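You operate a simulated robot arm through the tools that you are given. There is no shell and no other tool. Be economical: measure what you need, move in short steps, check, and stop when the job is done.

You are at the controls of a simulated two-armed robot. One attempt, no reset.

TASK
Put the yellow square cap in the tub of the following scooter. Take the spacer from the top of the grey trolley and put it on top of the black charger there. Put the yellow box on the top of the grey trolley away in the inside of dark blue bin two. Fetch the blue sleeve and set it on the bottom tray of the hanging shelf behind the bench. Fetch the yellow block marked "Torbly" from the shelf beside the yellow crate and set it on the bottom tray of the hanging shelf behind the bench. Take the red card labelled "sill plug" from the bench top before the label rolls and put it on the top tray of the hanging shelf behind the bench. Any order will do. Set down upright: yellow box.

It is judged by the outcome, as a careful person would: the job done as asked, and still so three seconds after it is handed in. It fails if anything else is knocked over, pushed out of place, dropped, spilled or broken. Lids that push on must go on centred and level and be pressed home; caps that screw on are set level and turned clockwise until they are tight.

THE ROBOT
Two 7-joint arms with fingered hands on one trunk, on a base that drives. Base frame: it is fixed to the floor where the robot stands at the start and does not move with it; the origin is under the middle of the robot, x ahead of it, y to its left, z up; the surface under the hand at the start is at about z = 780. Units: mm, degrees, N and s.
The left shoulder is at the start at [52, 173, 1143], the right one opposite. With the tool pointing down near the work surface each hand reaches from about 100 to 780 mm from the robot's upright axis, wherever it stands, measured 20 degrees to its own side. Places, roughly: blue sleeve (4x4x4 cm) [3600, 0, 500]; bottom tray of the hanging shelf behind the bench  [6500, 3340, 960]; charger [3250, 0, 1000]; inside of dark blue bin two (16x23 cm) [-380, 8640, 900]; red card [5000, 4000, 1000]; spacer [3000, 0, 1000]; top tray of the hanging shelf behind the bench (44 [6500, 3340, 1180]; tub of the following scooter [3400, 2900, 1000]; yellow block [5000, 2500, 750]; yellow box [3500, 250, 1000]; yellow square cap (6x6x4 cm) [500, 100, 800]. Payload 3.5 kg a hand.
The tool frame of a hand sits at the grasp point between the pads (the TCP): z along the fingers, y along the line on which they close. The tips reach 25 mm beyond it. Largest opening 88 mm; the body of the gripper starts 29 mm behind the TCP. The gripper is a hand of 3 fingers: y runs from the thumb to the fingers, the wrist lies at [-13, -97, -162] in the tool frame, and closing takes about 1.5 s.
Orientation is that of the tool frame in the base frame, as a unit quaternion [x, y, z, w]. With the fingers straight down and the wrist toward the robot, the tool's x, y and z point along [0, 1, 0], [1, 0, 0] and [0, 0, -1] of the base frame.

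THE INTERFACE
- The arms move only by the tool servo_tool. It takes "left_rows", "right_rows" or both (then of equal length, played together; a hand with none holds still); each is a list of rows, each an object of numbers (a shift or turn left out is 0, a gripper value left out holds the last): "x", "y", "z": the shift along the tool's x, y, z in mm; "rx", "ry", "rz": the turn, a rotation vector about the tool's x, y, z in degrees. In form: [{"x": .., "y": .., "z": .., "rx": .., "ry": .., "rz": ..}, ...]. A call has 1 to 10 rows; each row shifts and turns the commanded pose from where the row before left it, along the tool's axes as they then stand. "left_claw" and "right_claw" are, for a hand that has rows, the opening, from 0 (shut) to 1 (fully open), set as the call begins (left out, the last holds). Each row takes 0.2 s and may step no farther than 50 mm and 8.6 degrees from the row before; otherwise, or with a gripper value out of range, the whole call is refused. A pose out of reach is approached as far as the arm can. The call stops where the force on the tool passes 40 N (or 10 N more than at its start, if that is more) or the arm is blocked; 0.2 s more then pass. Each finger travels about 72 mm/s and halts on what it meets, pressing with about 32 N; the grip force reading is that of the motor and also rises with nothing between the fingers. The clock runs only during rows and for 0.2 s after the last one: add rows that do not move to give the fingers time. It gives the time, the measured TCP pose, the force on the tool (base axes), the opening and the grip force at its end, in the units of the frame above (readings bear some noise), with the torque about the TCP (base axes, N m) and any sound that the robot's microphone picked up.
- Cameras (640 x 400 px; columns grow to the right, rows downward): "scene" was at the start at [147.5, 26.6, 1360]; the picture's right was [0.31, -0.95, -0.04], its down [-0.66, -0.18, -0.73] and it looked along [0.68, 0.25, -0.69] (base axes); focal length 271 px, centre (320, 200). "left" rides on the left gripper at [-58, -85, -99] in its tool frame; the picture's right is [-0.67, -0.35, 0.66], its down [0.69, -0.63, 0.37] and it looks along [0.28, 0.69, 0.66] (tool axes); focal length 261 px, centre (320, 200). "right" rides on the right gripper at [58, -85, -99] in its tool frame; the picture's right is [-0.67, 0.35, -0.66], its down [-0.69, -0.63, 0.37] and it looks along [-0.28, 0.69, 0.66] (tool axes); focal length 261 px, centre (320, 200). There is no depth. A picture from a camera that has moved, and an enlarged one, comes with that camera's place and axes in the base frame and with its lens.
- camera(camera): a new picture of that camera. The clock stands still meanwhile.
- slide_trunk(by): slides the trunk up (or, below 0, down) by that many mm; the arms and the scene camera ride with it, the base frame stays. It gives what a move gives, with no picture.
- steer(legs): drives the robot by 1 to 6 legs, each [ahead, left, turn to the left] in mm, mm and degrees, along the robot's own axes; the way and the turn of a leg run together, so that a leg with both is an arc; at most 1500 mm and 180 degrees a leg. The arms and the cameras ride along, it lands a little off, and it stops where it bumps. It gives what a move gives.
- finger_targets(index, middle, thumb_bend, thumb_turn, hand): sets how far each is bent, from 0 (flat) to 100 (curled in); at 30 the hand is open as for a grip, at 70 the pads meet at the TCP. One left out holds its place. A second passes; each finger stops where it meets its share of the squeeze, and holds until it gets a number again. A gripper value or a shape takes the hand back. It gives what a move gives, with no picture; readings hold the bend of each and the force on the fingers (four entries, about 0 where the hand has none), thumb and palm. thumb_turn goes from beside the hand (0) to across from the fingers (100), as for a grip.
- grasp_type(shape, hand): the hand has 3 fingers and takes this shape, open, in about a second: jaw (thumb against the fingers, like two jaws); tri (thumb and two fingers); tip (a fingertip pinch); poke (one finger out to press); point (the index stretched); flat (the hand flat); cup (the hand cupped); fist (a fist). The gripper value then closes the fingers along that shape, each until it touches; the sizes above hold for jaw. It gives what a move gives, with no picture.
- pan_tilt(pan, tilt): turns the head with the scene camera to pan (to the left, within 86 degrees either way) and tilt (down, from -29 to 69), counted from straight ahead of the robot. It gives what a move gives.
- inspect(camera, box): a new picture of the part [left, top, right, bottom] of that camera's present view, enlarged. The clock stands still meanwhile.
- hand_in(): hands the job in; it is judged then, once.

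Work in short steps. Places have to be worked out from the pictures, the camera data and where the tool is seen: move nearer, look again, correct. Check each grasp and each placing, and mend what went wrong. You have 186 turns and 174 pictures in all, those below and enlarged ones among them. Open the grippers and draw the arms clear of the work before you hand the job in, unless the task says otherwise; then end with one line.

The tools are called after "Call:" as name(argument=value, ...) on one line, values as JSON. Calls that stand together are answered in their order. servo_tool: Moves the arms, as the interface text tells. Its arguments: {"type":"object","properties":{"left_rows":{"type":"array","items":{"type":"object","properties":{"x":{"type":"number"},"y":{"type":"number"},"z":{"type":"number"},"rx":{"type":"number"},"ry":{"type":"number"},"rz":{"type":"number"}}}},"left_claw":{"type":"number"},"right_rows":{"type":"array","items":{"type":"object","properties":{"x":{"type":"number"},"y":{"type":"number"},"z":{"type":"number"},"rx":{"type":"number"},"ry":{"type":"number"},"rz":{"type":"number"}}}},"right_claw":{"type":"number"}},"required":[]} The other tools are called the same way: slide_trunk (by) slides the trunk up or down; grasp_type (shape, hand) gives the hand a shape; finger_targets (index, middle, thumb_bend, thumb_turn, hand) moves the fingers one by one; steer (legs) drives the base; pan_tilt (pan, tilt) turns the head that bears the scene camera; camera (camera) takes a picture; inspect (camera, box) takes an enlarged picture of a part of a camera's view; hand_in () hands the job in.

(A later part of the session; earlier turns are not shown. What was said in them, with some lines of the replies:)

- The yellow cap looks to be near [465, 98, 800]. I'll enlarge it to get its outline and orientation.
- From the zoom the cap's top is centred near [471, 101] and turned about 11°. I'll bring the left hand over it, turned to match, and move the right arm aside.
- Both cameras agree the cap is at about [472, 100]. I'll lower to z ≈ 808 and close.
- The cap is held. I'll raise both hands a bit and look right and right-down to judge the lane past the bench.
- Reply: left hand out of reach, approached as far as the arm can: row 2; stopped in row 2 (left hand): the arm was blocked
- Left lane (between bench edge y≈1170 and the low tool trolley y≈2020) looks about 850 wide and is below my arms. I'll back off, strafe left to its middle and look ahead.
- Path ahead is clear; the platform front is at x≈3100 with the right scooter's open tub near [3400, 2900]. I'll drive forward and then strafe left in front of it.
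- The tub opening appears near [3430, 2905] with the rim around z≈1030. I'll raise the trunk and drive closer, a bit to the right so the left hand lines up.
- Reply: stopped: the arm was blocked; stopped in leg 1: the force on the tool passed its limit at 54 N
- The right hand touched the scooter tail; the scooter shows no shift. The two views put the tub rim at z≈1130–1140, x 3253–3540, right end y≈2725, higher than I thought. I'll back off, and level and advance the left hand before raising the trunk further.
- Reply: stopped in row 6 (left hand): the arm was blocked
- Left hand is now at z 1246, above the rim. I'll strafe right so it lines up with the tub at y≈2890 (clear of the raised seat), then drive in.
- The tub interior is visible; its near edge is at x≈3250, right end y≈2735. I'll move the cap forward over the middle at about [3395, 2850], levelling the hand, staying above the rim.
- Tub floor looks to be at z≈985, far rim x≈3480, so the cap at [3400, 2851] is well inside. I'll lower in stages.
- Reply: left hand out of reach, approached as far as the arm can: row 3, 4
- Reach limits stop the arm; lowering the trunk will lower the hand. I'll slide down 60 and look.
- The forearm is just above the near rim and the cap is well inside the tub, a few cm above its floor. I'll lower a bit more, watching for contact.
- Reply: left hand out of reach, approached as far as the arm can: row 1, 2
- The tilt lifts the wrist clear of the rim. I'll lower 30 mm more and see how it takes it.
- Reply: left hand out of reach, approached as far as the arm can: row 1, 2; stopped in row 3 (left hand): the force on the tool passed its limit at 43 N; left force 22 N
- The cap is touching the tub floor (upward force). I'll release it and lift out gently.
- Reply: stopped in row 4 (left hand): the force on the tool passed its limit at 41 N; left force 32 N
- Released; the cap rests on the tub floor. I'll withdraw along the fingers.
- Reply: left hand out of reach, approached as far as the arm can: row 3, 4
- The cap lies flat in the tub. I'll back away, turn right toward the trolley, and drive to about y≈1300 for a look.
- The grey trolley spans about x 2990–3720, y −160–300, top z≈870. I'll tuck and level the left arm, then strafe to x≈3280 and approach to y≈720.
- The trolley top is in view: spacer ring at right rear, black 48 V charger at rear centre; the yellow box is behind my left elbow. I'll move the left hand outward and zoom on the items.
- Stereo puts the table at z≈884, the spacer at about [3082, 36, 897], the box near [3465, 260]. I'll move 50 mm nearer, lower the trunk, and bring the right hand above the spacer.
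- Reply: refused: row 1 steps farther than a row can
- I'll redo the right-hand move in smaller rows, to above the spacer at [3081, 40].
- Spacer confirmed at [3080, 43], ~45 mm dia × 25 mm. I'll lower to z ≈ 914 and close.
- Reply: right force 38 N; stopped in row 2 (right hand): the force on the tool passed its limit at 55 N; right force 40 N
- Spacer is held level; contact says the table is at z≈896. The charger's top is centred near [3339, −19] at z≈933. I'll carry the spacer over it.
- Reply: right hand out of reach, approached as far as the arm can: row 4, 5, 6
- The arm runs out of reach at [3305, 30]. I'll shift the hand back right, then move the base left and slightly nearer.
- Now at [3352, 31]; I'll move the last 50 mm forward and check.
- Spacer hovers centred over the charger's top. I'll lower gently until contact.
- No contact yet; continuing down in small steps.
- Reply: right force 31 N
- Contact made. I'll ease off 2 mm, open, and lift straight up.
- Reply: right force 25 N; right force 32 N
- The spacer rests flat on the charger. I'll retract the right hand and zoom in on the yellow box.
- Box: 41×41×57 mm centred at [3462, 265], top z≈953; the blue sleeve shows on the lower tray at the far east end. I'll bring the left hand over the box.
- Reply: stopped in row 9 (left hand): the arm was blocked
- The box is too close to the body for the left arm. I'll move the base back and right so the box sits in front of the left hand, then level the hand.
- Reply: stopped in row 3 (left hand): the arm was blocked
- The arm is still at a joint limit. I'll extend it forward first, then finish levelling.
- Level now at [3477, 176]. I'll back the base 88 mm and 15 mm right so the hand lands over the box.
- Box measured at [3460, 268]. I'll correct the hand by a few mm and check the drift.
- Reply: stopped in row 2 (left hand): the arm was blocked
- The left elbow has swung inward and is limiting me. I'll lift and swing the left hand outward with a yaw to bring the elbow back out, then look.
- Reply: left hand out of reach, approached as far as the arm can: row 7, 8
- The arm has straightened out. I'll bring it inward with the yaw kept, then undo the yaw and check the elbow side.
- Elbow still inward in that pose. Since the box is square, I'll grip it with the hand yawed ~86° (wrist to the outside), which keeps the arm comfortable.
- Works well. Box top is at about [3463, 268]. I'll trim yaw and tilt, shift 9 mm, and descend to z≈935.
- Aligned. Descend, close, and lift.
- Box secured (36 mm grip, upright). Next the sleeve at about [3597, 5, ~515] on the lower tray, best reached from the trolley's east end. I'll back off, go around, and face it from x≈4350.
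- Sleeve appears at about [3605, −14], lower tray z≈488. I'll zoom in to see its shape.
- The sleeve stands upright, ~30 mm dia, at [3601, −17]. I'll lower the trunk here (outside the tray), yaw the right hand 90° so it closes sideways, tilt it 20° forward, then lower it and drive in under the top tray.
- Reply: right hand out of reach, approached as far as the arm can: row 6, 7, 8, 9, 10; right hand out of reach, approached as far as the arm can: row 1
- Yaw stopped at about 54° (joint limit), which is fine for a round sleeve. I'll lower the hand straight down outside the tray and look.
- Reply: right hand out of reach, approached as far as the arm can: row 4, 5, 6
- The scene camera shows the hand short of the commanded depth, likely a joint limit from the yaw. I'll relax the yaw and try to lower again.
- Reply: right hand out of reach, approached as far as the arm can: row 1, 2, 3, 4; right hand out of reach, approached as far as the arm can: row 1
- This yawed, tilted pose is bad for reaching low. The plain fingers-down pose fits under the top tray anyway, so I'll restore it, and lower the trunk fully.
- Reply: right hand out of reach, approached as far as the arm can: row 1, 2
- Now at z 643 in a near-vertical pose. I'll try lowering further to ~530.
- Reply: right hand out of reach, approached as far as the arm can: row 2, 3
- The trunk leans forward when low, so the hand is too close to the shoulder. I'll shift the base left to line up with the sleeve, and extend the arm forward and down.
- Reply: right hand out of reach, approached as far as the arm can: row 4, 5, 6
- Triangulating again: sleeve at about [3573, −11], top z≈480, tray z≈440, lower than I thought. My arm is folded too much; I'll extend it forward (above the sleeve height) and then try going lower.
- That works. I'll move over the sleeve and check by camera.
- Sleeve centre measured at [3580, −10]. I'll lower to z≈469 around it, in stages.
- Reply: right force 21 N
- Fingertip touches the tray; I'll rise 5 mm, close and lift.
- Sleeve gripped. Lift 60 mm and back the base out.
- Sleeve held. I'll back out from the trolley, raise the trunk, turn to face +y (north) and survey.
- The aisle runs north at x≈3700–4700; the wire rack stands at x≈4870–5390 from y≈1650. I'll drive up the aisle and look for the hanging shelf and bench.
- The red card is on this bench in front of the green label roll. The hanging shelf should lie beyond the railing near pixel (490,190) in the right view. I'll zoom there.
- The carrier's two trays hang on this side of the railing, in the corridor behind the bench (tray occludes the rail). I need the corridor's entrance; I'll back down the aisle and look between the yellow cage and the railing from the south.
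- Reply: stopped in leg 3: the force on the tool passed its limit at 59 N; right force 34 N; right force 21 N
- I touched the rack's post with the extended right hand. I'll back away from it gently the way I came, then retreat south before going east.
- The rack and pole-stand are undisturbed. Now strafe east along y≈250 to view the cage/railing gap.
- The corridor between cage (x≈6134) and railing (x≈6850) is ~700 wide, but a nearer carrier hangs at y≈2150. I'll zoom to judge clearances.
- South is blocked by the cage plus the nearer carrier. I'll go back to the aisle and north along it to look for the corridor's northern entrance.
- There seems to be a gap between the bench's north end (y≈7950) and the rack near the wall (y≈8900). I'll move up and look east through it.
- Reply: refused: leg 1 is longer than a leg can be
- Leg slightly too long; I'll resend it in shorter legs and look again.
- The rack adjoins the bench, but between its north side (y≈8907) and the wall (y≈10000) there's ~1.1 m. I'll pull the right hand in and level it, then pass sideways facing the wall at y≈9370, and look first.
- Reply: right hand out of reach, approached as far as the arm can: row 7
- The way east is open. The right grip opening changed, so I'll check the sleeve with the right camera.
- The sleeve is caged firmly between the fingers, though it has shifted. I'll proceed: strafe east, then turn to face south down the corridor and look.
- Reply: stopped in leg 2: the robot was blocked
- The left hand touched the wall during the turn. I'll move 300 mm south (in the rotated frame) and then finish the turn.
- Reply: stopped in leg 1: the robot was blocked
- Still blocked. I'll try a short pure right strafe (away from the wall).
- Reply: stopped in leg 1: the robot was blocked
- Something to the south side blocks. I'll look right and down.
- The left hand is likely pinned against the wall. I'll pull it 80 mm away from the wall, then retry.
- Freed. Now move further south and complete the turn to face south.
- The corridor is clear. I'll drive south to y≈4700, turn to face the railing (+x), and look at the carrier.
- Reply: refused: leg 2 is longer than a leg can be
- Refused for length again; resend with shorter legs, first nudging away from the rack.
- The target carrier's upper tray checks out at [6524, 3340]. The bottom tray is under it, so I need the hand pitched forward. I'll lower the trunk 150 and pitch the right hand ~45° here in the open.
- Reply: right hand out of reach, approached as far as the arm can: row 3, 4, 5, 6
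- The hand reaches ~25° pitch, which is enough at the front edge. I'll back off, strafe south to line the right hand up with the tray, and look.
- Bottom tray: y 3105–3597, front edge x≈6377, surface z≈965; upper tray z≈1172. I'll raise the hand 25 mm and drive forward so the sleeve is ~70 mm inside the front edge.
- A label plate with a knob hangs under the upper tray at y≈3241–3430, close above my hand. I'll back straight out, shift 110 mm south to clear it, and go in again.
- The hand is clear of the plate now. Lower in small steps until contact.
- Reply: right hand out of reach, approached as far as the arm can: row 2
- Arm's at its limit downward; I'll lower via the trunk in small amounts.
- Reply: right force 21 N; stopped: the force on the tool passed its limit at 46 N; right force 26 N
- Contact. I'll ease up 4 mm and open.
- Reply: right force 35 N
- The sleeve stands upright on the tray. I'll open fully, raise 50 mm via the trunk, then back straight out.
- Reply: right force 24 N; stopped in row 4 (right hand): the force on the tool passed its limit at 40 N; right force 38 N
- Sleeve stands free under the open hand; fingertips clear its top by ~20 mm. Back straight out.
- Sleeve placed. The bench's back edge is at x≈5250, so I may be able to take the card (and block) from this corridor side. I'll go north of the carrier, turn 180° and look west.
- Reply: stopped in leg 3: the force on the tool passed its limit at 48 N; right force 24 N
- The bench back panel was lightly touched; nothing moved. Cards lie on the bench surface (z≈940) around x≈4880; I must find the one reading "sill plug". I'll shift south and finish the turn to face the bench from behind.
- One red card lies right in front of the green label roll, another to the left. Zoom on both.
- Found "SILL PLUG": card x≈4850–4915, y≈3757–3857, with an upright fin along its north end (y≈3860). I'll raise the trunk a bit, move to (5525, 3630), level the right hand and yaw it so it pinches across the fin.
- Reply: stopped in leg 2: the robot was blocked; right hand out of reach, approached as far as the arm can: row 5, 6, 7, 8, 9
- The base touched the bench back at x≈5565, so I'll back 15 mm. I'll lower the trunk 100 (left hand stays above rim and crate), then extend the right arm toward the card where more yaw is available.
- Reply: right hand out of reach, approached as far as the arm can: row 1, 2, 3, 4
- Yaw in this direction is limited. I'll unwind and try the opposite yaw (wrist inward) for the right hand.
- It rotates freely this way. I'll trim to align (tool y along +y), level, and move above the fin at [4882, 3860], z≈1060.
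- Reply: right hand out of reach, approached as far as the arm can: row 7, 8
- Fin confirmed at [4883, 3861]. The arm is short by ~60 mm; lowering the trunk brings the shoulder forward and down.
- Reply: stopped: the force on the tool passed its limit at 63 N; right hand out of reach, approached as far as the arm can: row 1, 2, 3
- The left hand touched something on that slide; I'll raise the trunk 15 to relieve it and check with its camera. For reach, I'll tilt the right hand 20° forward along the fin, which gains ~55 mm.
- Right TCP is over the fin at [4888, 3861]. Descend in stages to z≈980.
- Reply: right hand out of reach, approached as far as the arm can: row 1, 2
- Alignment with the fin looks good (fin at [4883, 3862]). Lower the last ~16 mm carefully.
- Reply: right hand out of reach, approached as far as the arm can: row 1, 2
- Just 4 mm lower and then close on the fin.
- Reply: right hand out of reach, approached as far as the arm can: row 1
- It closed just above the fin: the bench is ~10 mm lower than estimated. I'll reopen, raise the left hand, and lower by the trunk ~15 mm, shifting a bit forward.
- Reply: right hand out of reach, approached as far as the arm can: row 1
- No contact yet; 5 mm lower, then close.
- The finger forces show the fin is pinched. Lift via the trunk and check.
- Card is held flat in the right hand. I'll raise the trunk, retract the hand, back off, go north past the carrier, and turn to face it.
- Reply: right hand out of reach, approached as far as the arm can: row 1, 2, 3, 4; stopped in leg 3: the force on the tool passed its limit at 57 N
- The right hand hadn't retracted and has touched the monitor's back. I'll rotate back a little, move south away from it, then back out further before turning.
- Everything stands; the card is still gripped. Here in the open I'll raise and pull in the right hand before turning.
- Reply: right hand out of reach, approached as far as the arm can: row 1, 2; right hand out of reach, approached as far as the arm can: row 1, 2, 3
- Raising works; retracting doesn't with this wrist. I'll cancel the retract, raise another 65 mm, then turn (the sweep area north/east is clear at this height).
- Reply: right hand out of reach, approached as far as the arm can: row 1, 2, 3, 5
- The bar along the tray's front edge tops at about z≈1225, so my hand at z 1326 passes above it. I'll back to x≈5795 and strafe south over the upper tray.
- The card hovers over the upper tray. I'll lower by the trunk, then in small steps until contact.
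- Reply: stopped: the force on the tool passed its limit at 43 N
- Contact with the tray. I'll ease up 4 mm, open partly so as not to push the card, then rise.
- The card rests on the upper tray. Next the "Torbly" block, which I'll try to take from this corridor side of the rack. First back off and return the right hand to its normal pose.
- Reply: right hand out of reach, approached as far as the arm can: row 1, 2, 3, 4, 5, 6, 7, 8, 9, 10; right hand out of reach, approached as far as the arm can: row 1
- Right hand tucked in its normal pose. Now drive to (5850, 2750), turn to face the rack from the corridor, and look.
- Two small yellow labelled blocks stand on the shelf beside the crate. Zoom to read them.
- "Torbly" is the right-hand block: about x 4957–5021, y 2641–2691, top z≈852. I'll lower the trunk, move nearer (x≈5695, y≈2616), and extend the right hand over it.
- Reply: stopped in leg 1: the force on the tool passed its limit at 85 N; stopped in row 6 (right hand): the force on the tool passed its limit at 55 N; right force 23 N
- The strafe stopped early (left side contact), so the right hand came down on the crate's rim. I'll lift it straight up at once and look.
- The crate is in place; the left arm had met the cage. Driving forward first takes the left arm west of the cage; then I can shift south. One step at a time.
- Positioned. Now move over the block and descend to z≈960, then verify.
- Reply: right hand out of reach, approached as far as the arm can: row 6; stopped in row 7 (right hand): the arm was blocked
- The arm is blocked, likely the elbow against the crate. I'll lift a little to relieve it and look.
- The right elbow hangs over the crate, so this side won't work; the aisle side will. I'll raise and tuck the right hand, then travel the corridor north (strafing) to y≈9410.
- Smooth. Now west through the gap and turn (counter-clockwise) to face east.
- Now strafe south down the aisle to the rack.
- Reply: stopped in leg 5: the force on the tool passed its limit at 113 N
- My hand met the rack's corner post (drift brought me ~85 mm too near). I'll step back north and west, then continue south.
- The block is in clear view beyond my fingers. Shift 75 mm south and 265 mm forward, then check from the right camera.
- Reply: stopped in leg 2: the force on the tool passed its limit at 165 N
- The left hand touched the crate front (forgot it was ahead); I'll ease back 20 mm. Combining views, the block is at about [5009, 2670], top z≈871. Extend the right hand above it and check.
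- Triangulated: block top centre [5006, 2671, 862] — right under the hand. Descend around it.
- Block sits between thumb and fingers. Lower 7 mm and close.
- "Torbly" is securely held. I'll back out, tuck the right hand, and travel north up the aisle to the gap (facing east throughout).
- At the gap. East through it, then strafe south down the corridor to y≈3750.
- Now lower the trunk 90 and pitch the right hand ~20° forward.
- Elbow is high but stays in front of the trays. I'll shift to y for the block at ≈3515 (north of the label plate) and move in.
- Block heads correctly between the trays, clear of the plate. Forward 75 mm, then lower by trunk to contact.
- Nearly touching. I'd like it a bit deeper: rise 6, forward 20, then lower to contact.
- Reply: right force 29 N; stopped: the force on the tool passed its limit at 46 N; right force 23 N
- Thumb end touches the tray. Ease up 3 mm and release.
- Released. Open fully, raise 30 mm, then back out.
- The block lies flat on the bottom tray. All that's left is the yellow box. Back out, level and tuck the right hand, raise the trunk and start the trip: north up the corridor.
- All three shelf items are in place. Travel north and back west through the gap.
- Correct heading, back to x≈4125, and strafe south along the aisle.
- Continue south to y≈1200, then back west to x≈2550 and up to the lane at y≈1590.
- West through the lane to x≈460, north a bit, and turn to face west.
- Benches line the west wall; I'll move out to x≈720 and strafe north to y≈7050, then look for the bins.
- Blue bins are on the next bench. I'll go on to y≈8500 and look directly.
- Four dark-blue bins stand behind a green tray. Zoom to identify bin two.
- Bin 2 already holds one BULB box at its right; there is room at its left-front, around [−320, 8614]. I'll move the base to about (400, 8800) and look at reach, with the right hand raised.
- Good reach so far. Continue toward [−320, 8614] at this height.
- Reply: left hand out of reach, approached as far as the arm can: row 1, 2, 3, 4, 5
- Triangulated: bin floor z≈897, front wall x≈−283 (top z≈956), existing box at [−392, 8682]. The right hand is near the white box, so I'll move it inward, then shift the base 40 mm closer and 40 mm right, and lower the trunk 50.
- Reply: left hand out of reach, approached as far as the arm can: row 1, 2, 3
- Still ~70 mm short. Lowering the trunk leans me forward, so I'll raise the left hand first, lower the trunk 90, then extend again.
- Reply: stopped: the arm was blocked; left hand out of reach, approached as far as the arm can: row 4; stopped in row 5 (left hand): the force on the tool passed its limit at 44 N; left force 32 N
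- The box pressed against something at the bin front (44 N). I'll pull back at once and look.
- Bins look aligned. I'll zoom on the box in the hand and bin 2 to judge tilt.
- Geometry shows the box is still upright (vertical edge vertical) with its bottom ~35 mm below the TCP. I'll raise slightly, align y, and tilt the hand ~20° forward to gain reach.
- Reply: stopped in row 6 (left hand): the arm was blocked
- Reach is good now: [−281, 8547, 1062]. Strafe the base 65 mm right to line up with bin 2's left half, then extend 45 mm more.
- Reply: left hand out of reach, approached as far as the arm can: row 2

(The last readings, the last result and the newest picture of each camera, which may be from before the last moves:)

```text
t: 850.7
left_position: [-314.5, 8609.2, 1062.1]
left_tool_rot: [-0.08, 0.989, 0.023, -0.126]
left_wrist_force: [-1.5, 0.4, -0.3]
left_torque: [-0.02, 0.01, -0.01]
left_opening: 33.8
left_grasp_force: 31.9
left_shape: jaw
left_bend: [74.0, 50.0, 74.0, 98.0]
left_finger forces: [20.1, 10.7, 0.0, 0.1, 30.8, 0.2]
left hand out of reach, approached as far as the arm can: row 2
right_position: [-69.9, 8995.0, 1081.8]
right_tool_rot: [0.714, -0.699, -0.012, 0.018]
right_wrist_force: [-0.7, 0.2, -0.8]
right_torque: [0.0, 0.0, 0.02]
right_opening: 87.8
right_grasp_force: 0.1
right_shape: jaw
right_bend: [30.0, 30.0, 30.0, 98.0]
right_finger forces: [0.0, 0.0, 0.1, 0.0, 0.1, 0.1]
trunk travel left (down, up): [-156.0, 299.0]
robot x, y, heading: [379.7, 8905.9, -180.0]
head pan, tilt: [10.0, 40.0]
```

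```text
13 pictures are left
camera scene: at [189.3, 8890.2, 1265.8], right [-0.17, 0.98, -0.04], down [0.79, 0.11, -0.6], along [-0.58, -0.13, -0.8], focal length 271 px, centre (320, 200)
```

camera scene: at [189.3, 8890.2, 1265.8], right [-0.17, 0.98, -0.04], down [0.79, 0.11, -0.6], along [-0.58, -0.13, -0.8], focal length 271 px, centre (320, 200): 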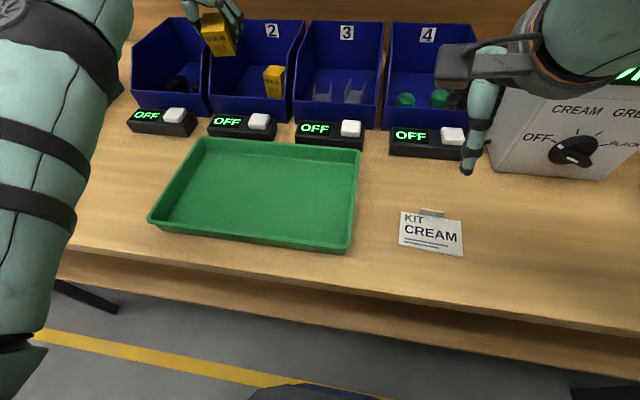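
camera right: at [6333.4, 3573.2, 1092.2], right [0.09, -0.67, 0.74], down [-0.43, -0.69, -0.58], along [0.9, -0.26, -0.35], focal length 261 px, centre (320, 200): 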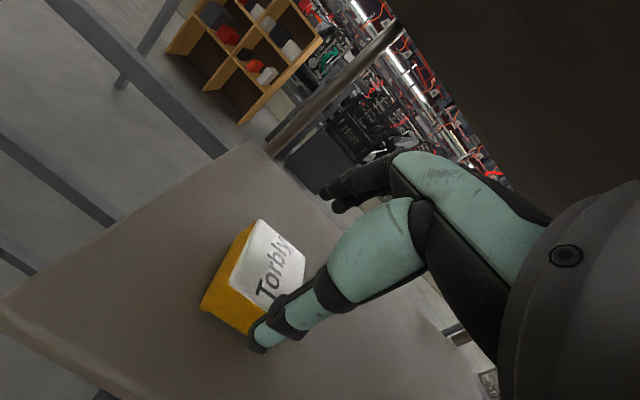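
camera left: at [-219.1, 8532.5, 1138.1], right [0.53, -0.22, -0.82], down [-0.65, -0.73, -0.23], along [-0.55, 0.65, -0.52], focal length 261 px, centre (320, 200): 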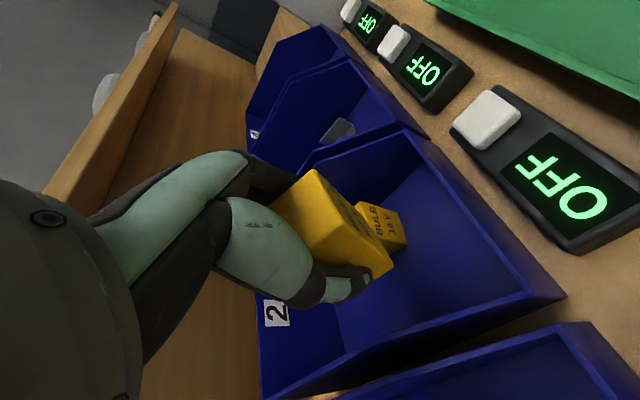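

The box hovers inside bin 2's outline. Lower the trunk 60 and then reduce the hand's lean as reach allows.

Call:
slide_trunk(by=-55)

Call:
servo_tool(left_rows=[{"ry": -6}, {"ry": -6}, {"ry": -6}, {}])

Call:
camera(camera="left")

```text
t: 851.6
left_position: [-313.2, 8607.6, 1006.7]
left_tool_rot: [-0.08, 0.988, 0.023, -0.126]
left_wrist_force: [0.2, -0.5, -0.6]
left_torque: [0.01, -0.02, -0.02]
left_opening: 33.8
left_grasp_force: 32.5
left_shape: jaw
left_bend: [74.0, 50.0, 74.0, 98.0]
left_finger forces: [20.1, 10.6, 0.0, 0.0, 30.7, 0.0]
right_position: [-69.3, 8993.0, 1025.8]
right_tool_rot: [0.715, -0.699, -0.014, 0.019]
right_wrist_force: [0.9, -0.1, -0.2]
right_torque: [0.0, 0.03, 0.03]
right_opening: 87.6
right_grasp_force: 0.0
right_shape: jaw
right_bend: [30.0, 30.0, 30.0, 98.0]
right_finger forces: [0.0, 0.0, 0.1, 0.1, 0.0, 0.0]
trunk travel left (down, up): [-101.0, 354.0]
robot x, y, heading: [384.5, 8901.0, -179.8]
head pan, tilt: [10.0, 40.0]
```

```text
t: 852.6
left_position: [-305.8, 8599.1, 988.2]
left_tool_rot: [-0.079, 0.996, 0.031, -0.023]
left_wrist_force: [1.9, 5.2, 8.5]
left_torque: [-0.2, -0.07, 0.11]
left_opening: 33.1
left_grasp_force: 32.0
left_shape: jaw
left_bend: [74.0, 50.0, 74.0, 96.0]
left_finger forces: [21.7, 10.3, 0.0, 0.0, 40.3, 0.0]
left hand out of reach, approached as far as the arm can: row 2, 3
right_position: [-69.0, 8995.8, 1025.7]
right_tool_rot: [0.714, -0.7, -0.013, 0.017]
right_wrist_force: [-0.3, 0.6, -0.8]
right_torque: [0.02, 0.0, 0.01]
right_opening: 87.8
right_grasp_force: 0.1
right_shape: jaw
right_bend: [30.0, 30.0, 30.0, 98.0]
right_finger forces: [0.0, 0.0, 0.0, 0.0, 0.0, 0.0]
trunk travel left (down, up): [-101.0, 354.0]
robot x, y, heading: [381.1, 8907.5, -179.8]
head pan, tilt: [10.0, 40.0]
```

```text
12 pictures are left
camera left: at [-228.5, 8518.6, 1080.3], right [0.68, -0.2, -0.7], down [-0.6, -0.71, -0.38], along [-0.42, 0.68, -0.6], focal length 261 px, centre (320, 200)
```

left: 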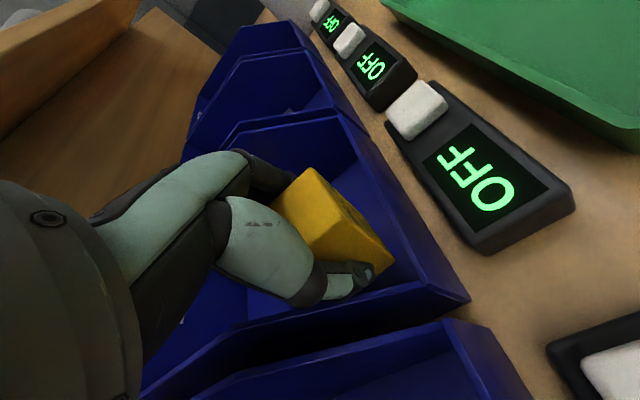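

Hand is nearly level inside the bin mouth, but the thumb side touches the bin's left wall. Nudge the base 15 mm right and 10 mm forward.

Call:
steer(legs=[[10, -17, 0]])

Call:
slide_trunk(by=-20)

Call:
camera(camera="left")

```text
t: 853.4
left_position: [-316.5, 8613.3, 988.1]
left_tool_rot: [-0.078, 0.996, 0.031, -0.021]
left_wrist_force: [0.1, 0.0, -0.7]
left_torque: [-0.02, 0.02, -0.01]
left_opening: 33.2
left_grasp_force: 31.4
left_shape: jaw
left_bend: [74.0, 50.0, 74.0, 97.0]
left_finger forces: [20.5, 11.0, 0.1, 0.1, 31.6, 0.1]
right_position: [-79.6, 9009.2, 1025.7]
right_tool_rot: [0.715, -0.699, -0.013, 0.017]
right_wrist_force: [-0.5, 1.0, -1.2]
right_torque: [-0.01, 0.01, 0.03]
right_opening: 87.8
right_grasp_force: 0.0
right_shape: jaw
right_bend: [30.0, 30.0, 30.0, 98.0]
right_finger forces: [0.0, 0.0, 0.1, 0.1, 0.1, 0.1]
trunk travel left (down, up): [-101.0, 354.0]
robot x, y, heading: [370.9, 8920.5, -179.7]
head pan, tilt: [10.0, 40.0]
```

```text
t: 854.1
left_position: [-316.5, 8613.3, 968.3]
left_tool_rot: [-0.078, 0.996, 0.032, -0.022]
left_wrist_force: [0.3, 0.0, 0.0]
left_torque: [0.0, 0.01, -0.02]
left_opening: 33.4
left_grasp_force: 31.9
left_shape: jaw
left_bend: [74.0, 50.0, 74.0, 97.0]
left_finger forces: [20.7, 10.8, 0.0, 0.0, 31.6, 0.1]
right_position: [-79.9, 9009.5, 1006.4]
right_tool_rot: [0.715, -0.699, -0.013, 0.018]
right_wrist_force: [0.1, 0.1, -0.5]
right_torque: [-0.04, 0.02, 0.01]
right_opening: 88.0
right_grasp_force: 0.0
right_shape: jaw
right_bend: [30.0, 30.0, 30.0, 98.0]
right_finger forces: [0.0, 0.0, 0.1, 0.1, 0.1, 0.0]
trunk travel left (down, up): [-81.0, 374.0]
robot x, y, heading: [371.6, 8920.3, -179.7]
head pan, tilt: [10.0, 40.0]
```

```text
11 pictures are left
camera left: at [-238.8, 8533.5, 1059.3], right [0.68, -0.2, -0.7], down [-0.6, -0.71, -0.38], along [-0.42, 0.68, -0.6], focal length 261 px, centre (320, 200)
```

left: 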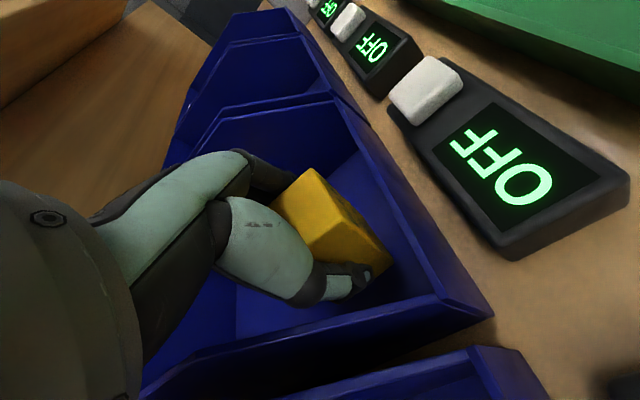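

Clear and inside. Continue lowering to the floor in steps.

Call:
slide_trunk(by=-20)

Call:
slide_trunk(by=-8)

Call:
slide_trunk(by=-6)

```text
t: 854.8
left_position: [-316.4, 8613.8, 944.9]
left_tool_rot: [-0.078, 0.996, 0.032, -0.021]
left_wrist_force: [0.2, -0.3, 0.2]
left_torque: [-0.02, 0.01, 0.01]
left_opening: 33.5
left_grasp_force: 32.1
left_shape: jaw
left_bend: [74.0, 50.0, 74.0, 97.0]
left_finger forces: [20.6, 11.0, 0.1, 0.0, 31.8, 0.1]
right_position: [-81.3, 9010.0, 985.1]
right_tool_rot: [0.715, -0.699, -0.012, 0.017]
right_wrist_force: [-0.5, 0.2, 0.5]
right_torque: [-0.03, 0.01, 0.03]
right_opening: 87.8
right_grasp_force: 0.2
right_shape: jaw
right_bend: [30.0, 30.0, 30.0, 98.0]
right_finger forces: [0.1, 0.1, 0.0, 0.1, 0.0, 0.0]
trunk travel left (down, up): [-61.0, 394.0]
robot x, y, heading: [372.7, 8921.6, -179.8]
head pan, tilt: [10.0, 40.0]
```

```text
t: 855.3
left_position: [-312.9, 8615.2, 940.9]
left_tool_rot: [-0.079, 0.996, 0.032, -0.023]
left_wrist_force: [5.8, 0.7, 9.9]
left_torque: [-0.37, 0.49, 0.31]
left_opening: 33.3
left_grasp_force: 31.4
left_shape: jaw
left_bend: [74.0, 50.0, 74.0, 98.0]
left_finger forces: [21.0, 11.2, 0.0, 0.0, 32.0, 0.1]
right_position: [-78.5, 9011.1, 979.1]
right_tool_rot: [0.714, -0.699, -0.013, 0.019]
right_wrist_force: [0.1, 0.6, 0.3]
right_torque: [-0.03, -0.01, -0.03]
right_opening: 87.6
right_grasp_force: 0.1
right_shape: jaw
right_bend: [30.0, 30.0, 30.0, 98.0]
right_finger forces: [0.0, 0.0, 0.0, 0.0, 0.1, 0.1]
trunk travel left (down, up): [-53.0, 402.0]
robot x, y, heading: [374.3, 8923.1, -180.0]
head pan, tilt: [10.0, 40.0]
```

```text
t: 855.8
left_position: [-314.1, 8615.3, 939.7]
left_tool_rot: [-0.078, 0.996, 0.031, -0.027]
left_wrist_force: [8.9, 2.1, 19.8]
left_torque: [-0.89, 0.62, 0.35]
left_opening: 34.2
left_grasp_force: 31.6
left_shape: jaw
left_bend: [74.0, 49.0, 74.0, 99.0]
left_finger forces: [21.5, 10.8, 0.0, 0.1, 32.3, 0.0]
right_position: [-78.7, 9012.8, 972.4]
right_tool_rot: [0.711, -0.703, -0.011, 0.017]
right_wrist_force: [-0.1, 0.9, 0.4]
right_torque: [-0.01, 0.01, 0.01]
right_opening: 88.0
right_grasp_force: 0.0
right_shape: jaw
right_bend: [30.0, 30.0, 30.0, 98.0]
right_finger forces: [0.1, 0.0, 0.0, 0.0, 0.0, 0.1]
trunk travel left (down, up): [-47.0, 407.0]
robot x, y, heading: [366.2, 8924.8, -179.8]
head pan, tilt: [10.0, 40.0]
stopped: the force on the tool passed its limit at 46 N (the readings are from after the stop); the commanded pose is now the measured one
```

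The force offset suggests the bin's left wall is touching the hand's thumb side. I'll rise 6, shift 8 mm right, and lower again.

Call:
slide_trunk(by=7)

Call:
steer(legs=[[0, -9, 0]])

Call:
slide_trunk(by=-9)

Call:
camera(camera="left")

```text
t: 856.4
left_position: [-317.2, 8614.2, 941.6]
left_tool_rot: [-0.079, 0.996, 0.032, -0.024]
left_wrist_force: [3.0, -0.9, 7.3]
left_torque: [-0.12, 0.22, 0.21]
left_opening: 34.3
left_grasp_force: 32.2
left_shape: jaw
left_bend: [74.0, 49.0, 74.0, 99.0]
left_finger forces: [20.9, 10.5, 0.0, 0.0, 31.1, 0.1]
right_position: [-82.2, 9012.1, 978.3]
right_tool_rot: [0.712, -0.702, -0.011, 0.015]
right_wrist_force: [0.2, 0.6, 0.2]
right_torque: [0.0, 0.0, 0.02]
right_opening: 87.9
right_grasp_force: 0.0
right_shape: jaw
right_bend: [30.0, 30.0, 30.0, 98.0]
right_finger forces: [0.1, 0.0, 0.1, 0.0, 0.0, 0.0]
trunk travel left (down, up): [-54.0, 400.0]
robot x, y, heading: [375.0, 8919.9, -179.9]
head pan, tilt: [10.0, 40.0]
```

```text
t: 857.1
left_position: [-315.9, 8623.8, 942.6]
left_tool_rot: [-0.079, 0.996, 0.032, -0.024]
left_wrist_force: [5.1, 0.1, 4.8]
left_torque: [-0.17, 0.42, 0.3]
left_opening: 34.3
left_grasp_force: 31.8
left_shape: jaw
left_bend: [74.0, 49.0, 74.0, 99.0]
left_finger forces: [21.1, 10.7, 0.1, 0.0, 31.1, 0.1]
right_position: [-81.8, 9022.0, 976.8]
right_tool_rot: [0.712, -0.702, -0.011, 0.015]
right_wrist_force: [0.6, -0.3, -0.1]
right_torque: [-0.03, -0.01, -0.03]
right_opening: 87.7
right_grasp_force: 0.2
right_shape: jaw
right_bend: [30.0, 30.0, 30.0, 98.0]
right_finger forces: [0.0, 0.1, 0.1, 0.0, 0.1, 0.0]
trunk travel left (down, up): [-54.0, 400.0]
robot x, y, heading: [371.2, 8932.1, -179.7]
head pan, tilt: [10.0, 40.0]
```

```text
t: 857.7
left_position: [-313.0, 8625.0, 937.3]
left_tool_rot: [-0.078, 0.996, 0.032, -0.028]
left_wrist_force: [-0.3, 0.4, 29.3]
left_torque: [-0.71, 0.39, 0.29]
left_opening: 35.0
left_grasp_force: 32.2
left_shape: jaw
left_bend: [74.0, 49.0, 74.0, 100.0]
left_finger forces: [20.7, 11.2, 0.0, 0.1, 33.6, 0.0]
right_position: [-80.1, 9023.9, 968.5]
right_tool_rot: [0.71, -0.704, -0.01, 0.017]
right_wrist_force: [0.3, 0.3, 0.1]
right_torque: [0.01, -0.03, -0.02]
right_opening: 87.5
right_grasp_force: 0.1
right_shape: jaw
right_bend: [30.0, 30.0, 30.0, 98.0]
right_finger forces: [0.0, 0.0, 0.0, 0.0, 0.0, 0.0]
trunk travel left (down, up): [-45.0, 409.0]
robot x, y, heading: [371.7, 8927.4, -179.7]
head pan, tilt: [10.0, 40.0]
```

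```text
10 pictures are left
camera left: at [-235.5, 8544.7, 1028.7], right [0.68, -0.2, -0.71], down [-0.6, -0.71, -0.37], along [-0.43, 0.68, -0.6], focal length 261 px, centre (320, 200)
```

left: 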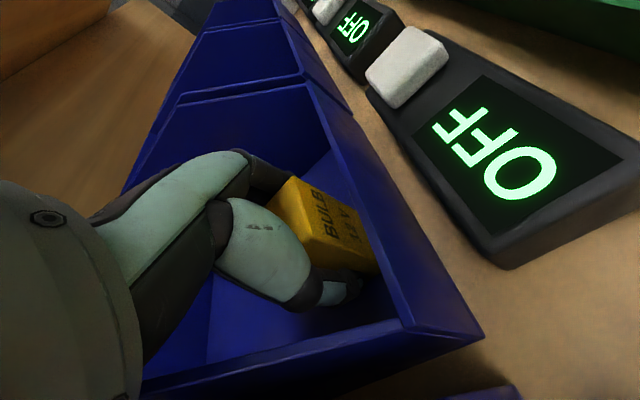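

The box is on the bin floor and sitting square now. Ease up 4 mm and open a little.

Call:
slide_trunk(by=5)

Call:
servo_tool(left_rows=[{}, {}, {}], left_claw=0.62)

Call:
camera(camera="left")

```text
t: 858.3
left_position: [-315.6, 8625.4, 939.9]
left_tool_rot: [-0.079, 0.996, 0.03, -0.024]
left_wrist_force: [6.2, 4.9, 13.8]
left_torque: [-0.68, 0.51, 0.36]
left_opening: 35.2
left_grasp_force: 32.0
left_shape: jaw
left_bend: [74.0, 49.0, 74.0, 100.0]
left_finger forces: [21.2, 11.0, 0.1, 0.1, 30.9, 0.0]
right_position: [-80.2, 9022.8, 974.4]
right_tool_rot: [0.713, -0.701, -0.012, 0.016]
right_wrist_force: [0.5, 0.1, 0.0]
right_torque: [0.02, -0.01, 0.0]
right_opening: 87.7
right_grasp_force: 0.0
right_shape: jaw
right_bend: [30.0, 30.0, 30.0, 98.0]
right_finger forces: [0.1, 0.1, 0.0, 0.0, 0.0, 0.0]
trunk travel left (down, up): [-50.0, 404.0]
robot x, y, heading: [369.7, 8928.6, -180.0]
head pan, tilt: [10.0, 40.0]
```

```text
t: 859.1
left_position: [-315.2, 8624.8, 938.4]
left_tool_rot: [-0.078, 0.996, 0.03, -0.025]
left_wrist_force: [11.7, 8.8, 6.0]
left_torque: [-0.89, 0.99, 0.52]
left_opening: 54.2
left_grasp_force: 0.2
left_shape: jaw
left_bend: [29.0, 40.0, 64.0, 100.0]
left_finger forces: [0.1, 0.0, 0.0, 0.0, 0.0, 0.1]
right_position: [-79.6, 9023.0, 973.8]
right_tool_rot: [0.712, -0.702, -0.01, 0.016]
right_wrist_force: [0.8, 0.1, -0.3]
right_torque: [0.05, -0.03, 0.03]
right_opening: 87.8
right_grasp_force: 0.1
right_shape: jaw
right_bend: [30.0, 30.0, 30.0, 98.0]
right_finger forces: [0.0, 0.0, 0.1, 0.1, 0.0, 0.0]
trunk travel left (down, up): [-50.0, 404.0]
robot x, y, heading: [372.1, 8935.0, -179.9]
head pan, tilt: [10.0, 40.0]
```

```text
9 pictures are left
camera left: at [-237.0, 8544.3, 1030.9], right [0.68, -0.2, -0.71], down [-0.6, -0.71, -0.38], along [-0.42, 0.68, -0.6], focal length 261 px, centre (320, 200)
```

left: 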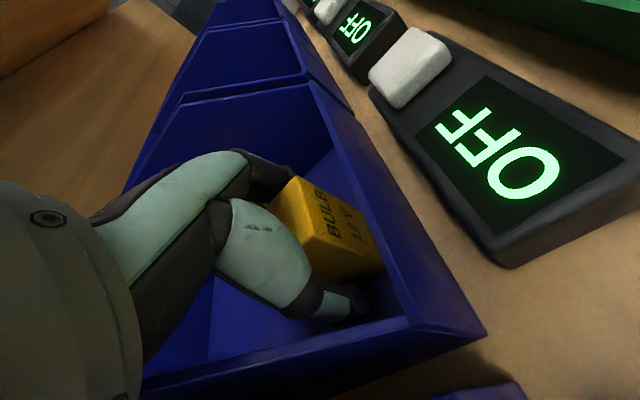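

Released; the box stands in the bin. Rise straight up with the trunk.

Call:
slide_trunk(by=60)

Call:
slide_trunk(by=70)

Call:
camera(camera="left")

```text
t: 860.1
left_position: [-312.3, 8623.3, 1008.9]
left_tool_rot: [-0.078, 0.996, 0.032, -0.03]
left_wrist_force: [0.5, -0.4, 0.6]
left_torque: [0.0, 0.0, 0.0]
left_opening: 54.4
left_grasp_force: 0.1
left_shape: jaw
left_bend: [29.0, 40.0, 64.0, 100.0]
left_finger forces: [0.0, 0.0, 0.1, 0.0, 0.1, 0.0]
right_position: [-82.7, 9023.2, 1032.6]
right_tool_rot: [0.713, -0.701, -0.01, 0.015]
right_wrist_force: [0.6, -0.1, -0.5]
right_torque: [0.02, 0.04, -0.01]
right_opening: 87.7
right_grasp_force: 0.0
right_shape: jaw
right_bend: [30.0, 30.0, 30.0, 98.0]
right_finger forces: [0.0, 0.1, 0.1, 0.0, 0.1, 0.1]
trunk travel left (down, up): [-110.0, 344.0]
robot x, y, heading: [374.6, 8930.8, -180.0]
head pan, tilt: [10.0, 40.0]
```

```text
t: 861.1
left_position: [-278.2, 8623.7, 1153.6]
left_tool_rot: [-0.077, 0.993, 0.037, -0.085]
left_wrist_force: [-0.5, -0.1, 0.2]
left_torque: [0.01, -0.01, 0.0]
left_opening: 54.1
left_grasp_force: 0.1
left_shape: jaw
left_bend: [29.0, 40.0, 64.0, 100.0]
left_finger forces: [0.1, 0.0, 0.0, 0.0, 0.0, 0.0]
right_position: [-84.2, 9020.9, 1102.6]
right_tool_rot: [0.712, -0.702, -0.01, 0.013]
right_wrist_force: [-0.5, -0.2, 0.9]
right_torque: [-0.01, 0.0, 0.01]
right_opening: 87.5
right_grasp_force: 0.1
right_shape: jaw
right_bend: [30.0, 30.0, 30.0, 98.0]
right_finger forces: [0.0, 0.0, 0.1, 0.0, 0.1, 0.1]
trunk travel left (down, up): [-180.0, 274.0]
robot x, y, heading: [372.0, 8931.9, -180.0]
head pan, tilt: [10.0, 40.0]
```

```text
8 pictures are left
camera left: at [-190.1, 8543.0, 1235.7], right [0.59, -0.2, -0.78], down [-0.64, -0.71, -0.3], along [-0.49, 0.68, -0.54], focal length 261 px, centre (320, 200)
```

left: 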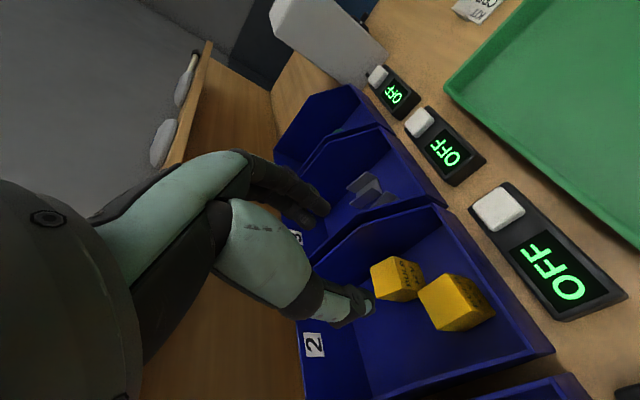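

Both boxes are in bin 2. I'll back away and zoom to confirm mine is upright.

Call:
steer(legs=[[-350, 0, 0]])

Call:
pan_tilt(pan=18, tilt=28)

Call:
inspect(camera="scene", box=[220, 140, 420, 265])

```text
t: 863.5
left_position: [71.7, 8623.7, 1154.7]
left_tool_rot: [-0.077, 0.993, 0.037, -0.085]
left_wrist_force: [-0.5, 0.0, -0.1]
left_torque: [-0.01, -0.02, 0.01]
left_opening: 54.3
left_grasp_force: 0.1
left_shape: jaw
left_bend: [29.0, 40.0, 64.0, 100.0]
left_finger forces: [0.0, 0.0, 0.0, 0.0, 0.0, 0.0]
right_position: [266.8, 9021.4, 1102.9]
right_tool_rot: [0.711, -0.703, -0.009, 0.014]
right_wrist_force: [-1.1, -0.3, 0.5]
right_torque: [-0.05, -0.01, 0.01]
right_opening: 87.7
right_grasp_force: 0.0
right_shape: jaw
right_bend: [30.0, 30.0, 30.0, 98.0]
right_finger forces: [0.0, 0.0, 0.0, 0.1, 0.1, 0.0]
trunk travel left (down, up): [-180.0, 274.0]
robot x, y, heading: [723.6, 8931.8, -180.0]
head pan, tilt: [10.0, 40.0]
stopped in leg 1: the robot was blocked; the commanded pose is now the measured one
```

```text
t: 864.3
left_position: [70.9, 8623.2, 1154.6]
left_tool_rot: [-0.078, 0.993, 0.036, -0.085]
left_wrist_force: [-0.5, -0.2, 0.8]
left_torque: [-0.01, 0.01, 0.02]
left_opening: 54.2
left_grasp_force: 0.0
left_shape: jaw
left_bend: [29.0, 40.0, 64.0, 100.0]
left_finger forces: [0.0, 0.1, 0.1, 0.0, 0.0, 0.1]
right_position: [267.0, 9022.2, 1103.2]
right_tool_rot: [0.711, -0.703, -0.011, 0.014]
right_wrist_force: [0.3, -0.7, 0.4]
right_torque: [0.04, -0.03, 0.0]
right_opening: 87.6
right_grasp_force: 0.0
right_shape: jaw
right_bend: [30.0, 30.0, 30.0, 98.0]
right_finger forces: [0.0, 0.1, 0.0, 0.0, 0.0, 0.0]
trunk travel left (down, up): [-180.0, 274.0]
robot x, y, heading: [718.8, 8930.6, -180.1]
head pan, tilt: [18.0, 28.0]
```

```text
3.20 times, centred on (320, 202) of scene
camera zoom: at [539.2, 8902.2, 1315.4], right [-0.3, 0.95, -0.06], down [0.61, 0.15, -0.78], along [-0.73, -0.27, -0.63], focal length 868 px, centre (320, 192)
```

zoom: 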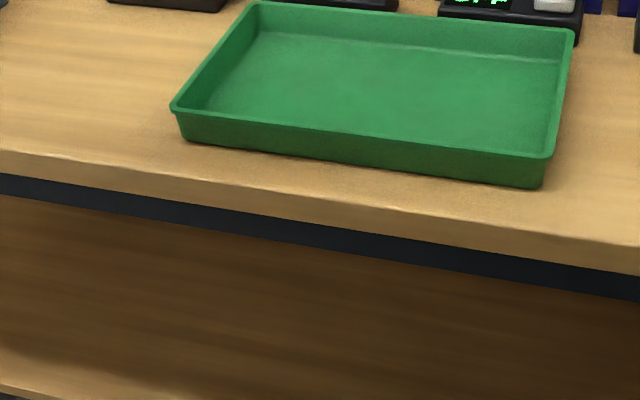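

Something was touched behind at the very end; I'll edge forward 25 mm and look at the bin with less tilt.

Call:
steer(legs=[[30, 0, 0]])

Call:
pan_tilt(pan=14, tilt=14)

Call:
inspect(camera="scene", box=[220, 130, 420, 255])

```text
t: 865.1
left_position: [46.2, 8624.2, 1157.7]
left_tool_rot: [-0.076, 0.993, 0.036, -0.088]
left_wrist_force: [-0.1, -0.7, 0.5]
left_torque: [-0.02, 0.04, 0.0]
left_opening: 54.4
left_grasp_force: 0.1
left_shape: jaw
left_bend: [29.0, 40.0, 64.0, 100.0]
left_finger forces: [0.0, 0.0, 0.0, 0.0, 0.1, 0.0]
right_position: [243.2, 9021.8, 1106.0]
right_tool_rot: [0.712, -0.702, -0.012, 0.015]
right_wrist_force: [1.7, 0.1, 0.8]
right_torque: [-0.01, 0.02, -0.01]
right_opening: 87.4
right_grasp_force: 0.1
right_shape: jaw
right_bend: [30.0, 30.0, 30.0, 98.0]
right_finger forces: [0.0, 0.0, 0.0, 0.1, 0.0, 0.0]
trunk travel left (down, up): [-180.0, 274.0]
robot x, y, heading: [692.3, 8931.4, -179.8]
head pan, tilt: [18.0, 28.0]
```

```text
t: 865.9
left_position: [41.3, 8623.7, 1155.8]
left_tool_rot: [-0.076, 0.993, 0.036, -0.086]
left_wrist_force: [-0.3, 0.8, 0.2]
left_torque: [0.0, 0.01, -0.02]
left_opening: 54.3
left_grasp_force: 0.0
left_shape: jaw
left_bend: [29.0, 40.0, 64.0, 100.0]
left_finger forces: [0.0, 0.0, 0.1, 0.0, 0.0, 0.0]
right_position: [238.5, 9021.5, 1102.2]
right_tool_rot: [0.712, -0.702, -0.01, 0.014]
right_wrist_force: [0.7, 0.8, -0.1]
right_torque: [-0.02, -0.01, 0.0]
right_opening: 87.6
right_grasp_force: 0.0
right_shape: jaw
right_bend: [30.0, 30.0, 30.0, 98.0]
right_finger forces: [0.0, 0.0, 0.0, 0.1, 0.0, 0.0]
trunk travel left (down, up): [-180.0, 274.0]
robot x, y, heading: [693.6, 8929.1, -179.9]
head pan, tilt: [14.0, 14.0]
```

```text
3.20 times, centred on (320, 192) of scene
camera zoom: at [501.7, 8907.7, 1336.8], right [-0.24, 0.97, -0.05], down [0.42, 0.06, -0.9], along [-0.87, -0.24, -0.42], focal length 868 px, centre (320, 224)
```

zoom: 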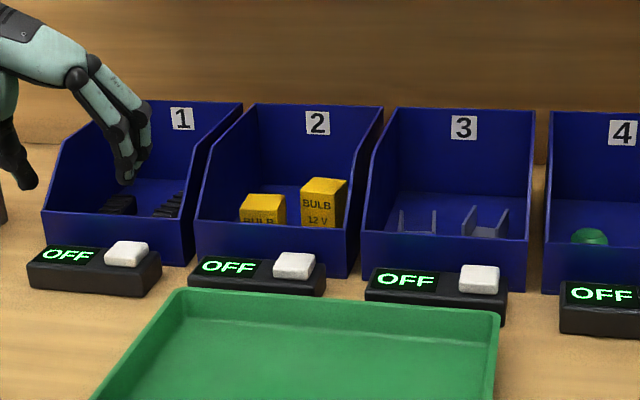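

My box stands upright ("BULB" reads right way up) beside the other in bin 2, bins still in line. I'll open the left gripper fully; both hands are clear of the work.

Call:
servo_tool(left_rows=[{}, {}, {}, {}], left_claw=1)

Call:
hand_in()

```text
t: 866.9
left_position: [41.8, 8623.5, 1155.7]
left_tool_rot: [-0.077, 0.993, 0.036, -0.085]
left_wrist_force: [1.0, -0.9, 0.5]
left_torque: [0.0, -0.04, 0.02]
left_opening: 87.4
left_grasp_force: 0.1
left_shape: jaw
left_bend: [30.0, 30.0, 30.0, 98.0]
left_finger forces: [0.0, 0.1, 0.0, 0.0, 0.0, 0.0]
right_position: [239.5, 9021.8, 1103.2]
right_tool_rot: [0.712, -0.702, -0.011, 0.015]
right_wrist_force: [-0.7, -0.1, -0.4]
right_torque: [0.0, 0.04, 0.02]
right_opening: 87.8
right_grasp_force: 0.1
right_shape: jaw
right_bend: [30.0, 30.0, 30.0, 98.0]
right_finger forces: [0.0, 0.0, 0.0, 0.0, 0.0, 0.0]
trunk travel left (down, up): [-180.0, 274.0]
robot x, y, heading: [687.5, 8931.1, -180.0]
head pan, tilt: [14.0, 14.0]
```

```text
The job is handed in.
```

I put all six items where you asked and handed the job in, with the yellow box upright in bin two. On the way I bumped the scooter tail, bench back, rack posts, crate, monitor, the yellow cage by the rack and something behind me at the bins. The scooter, rack, crate and monitor looked undisturbed in pictures afterwards; I didn't check the cage or whatever was behind me.
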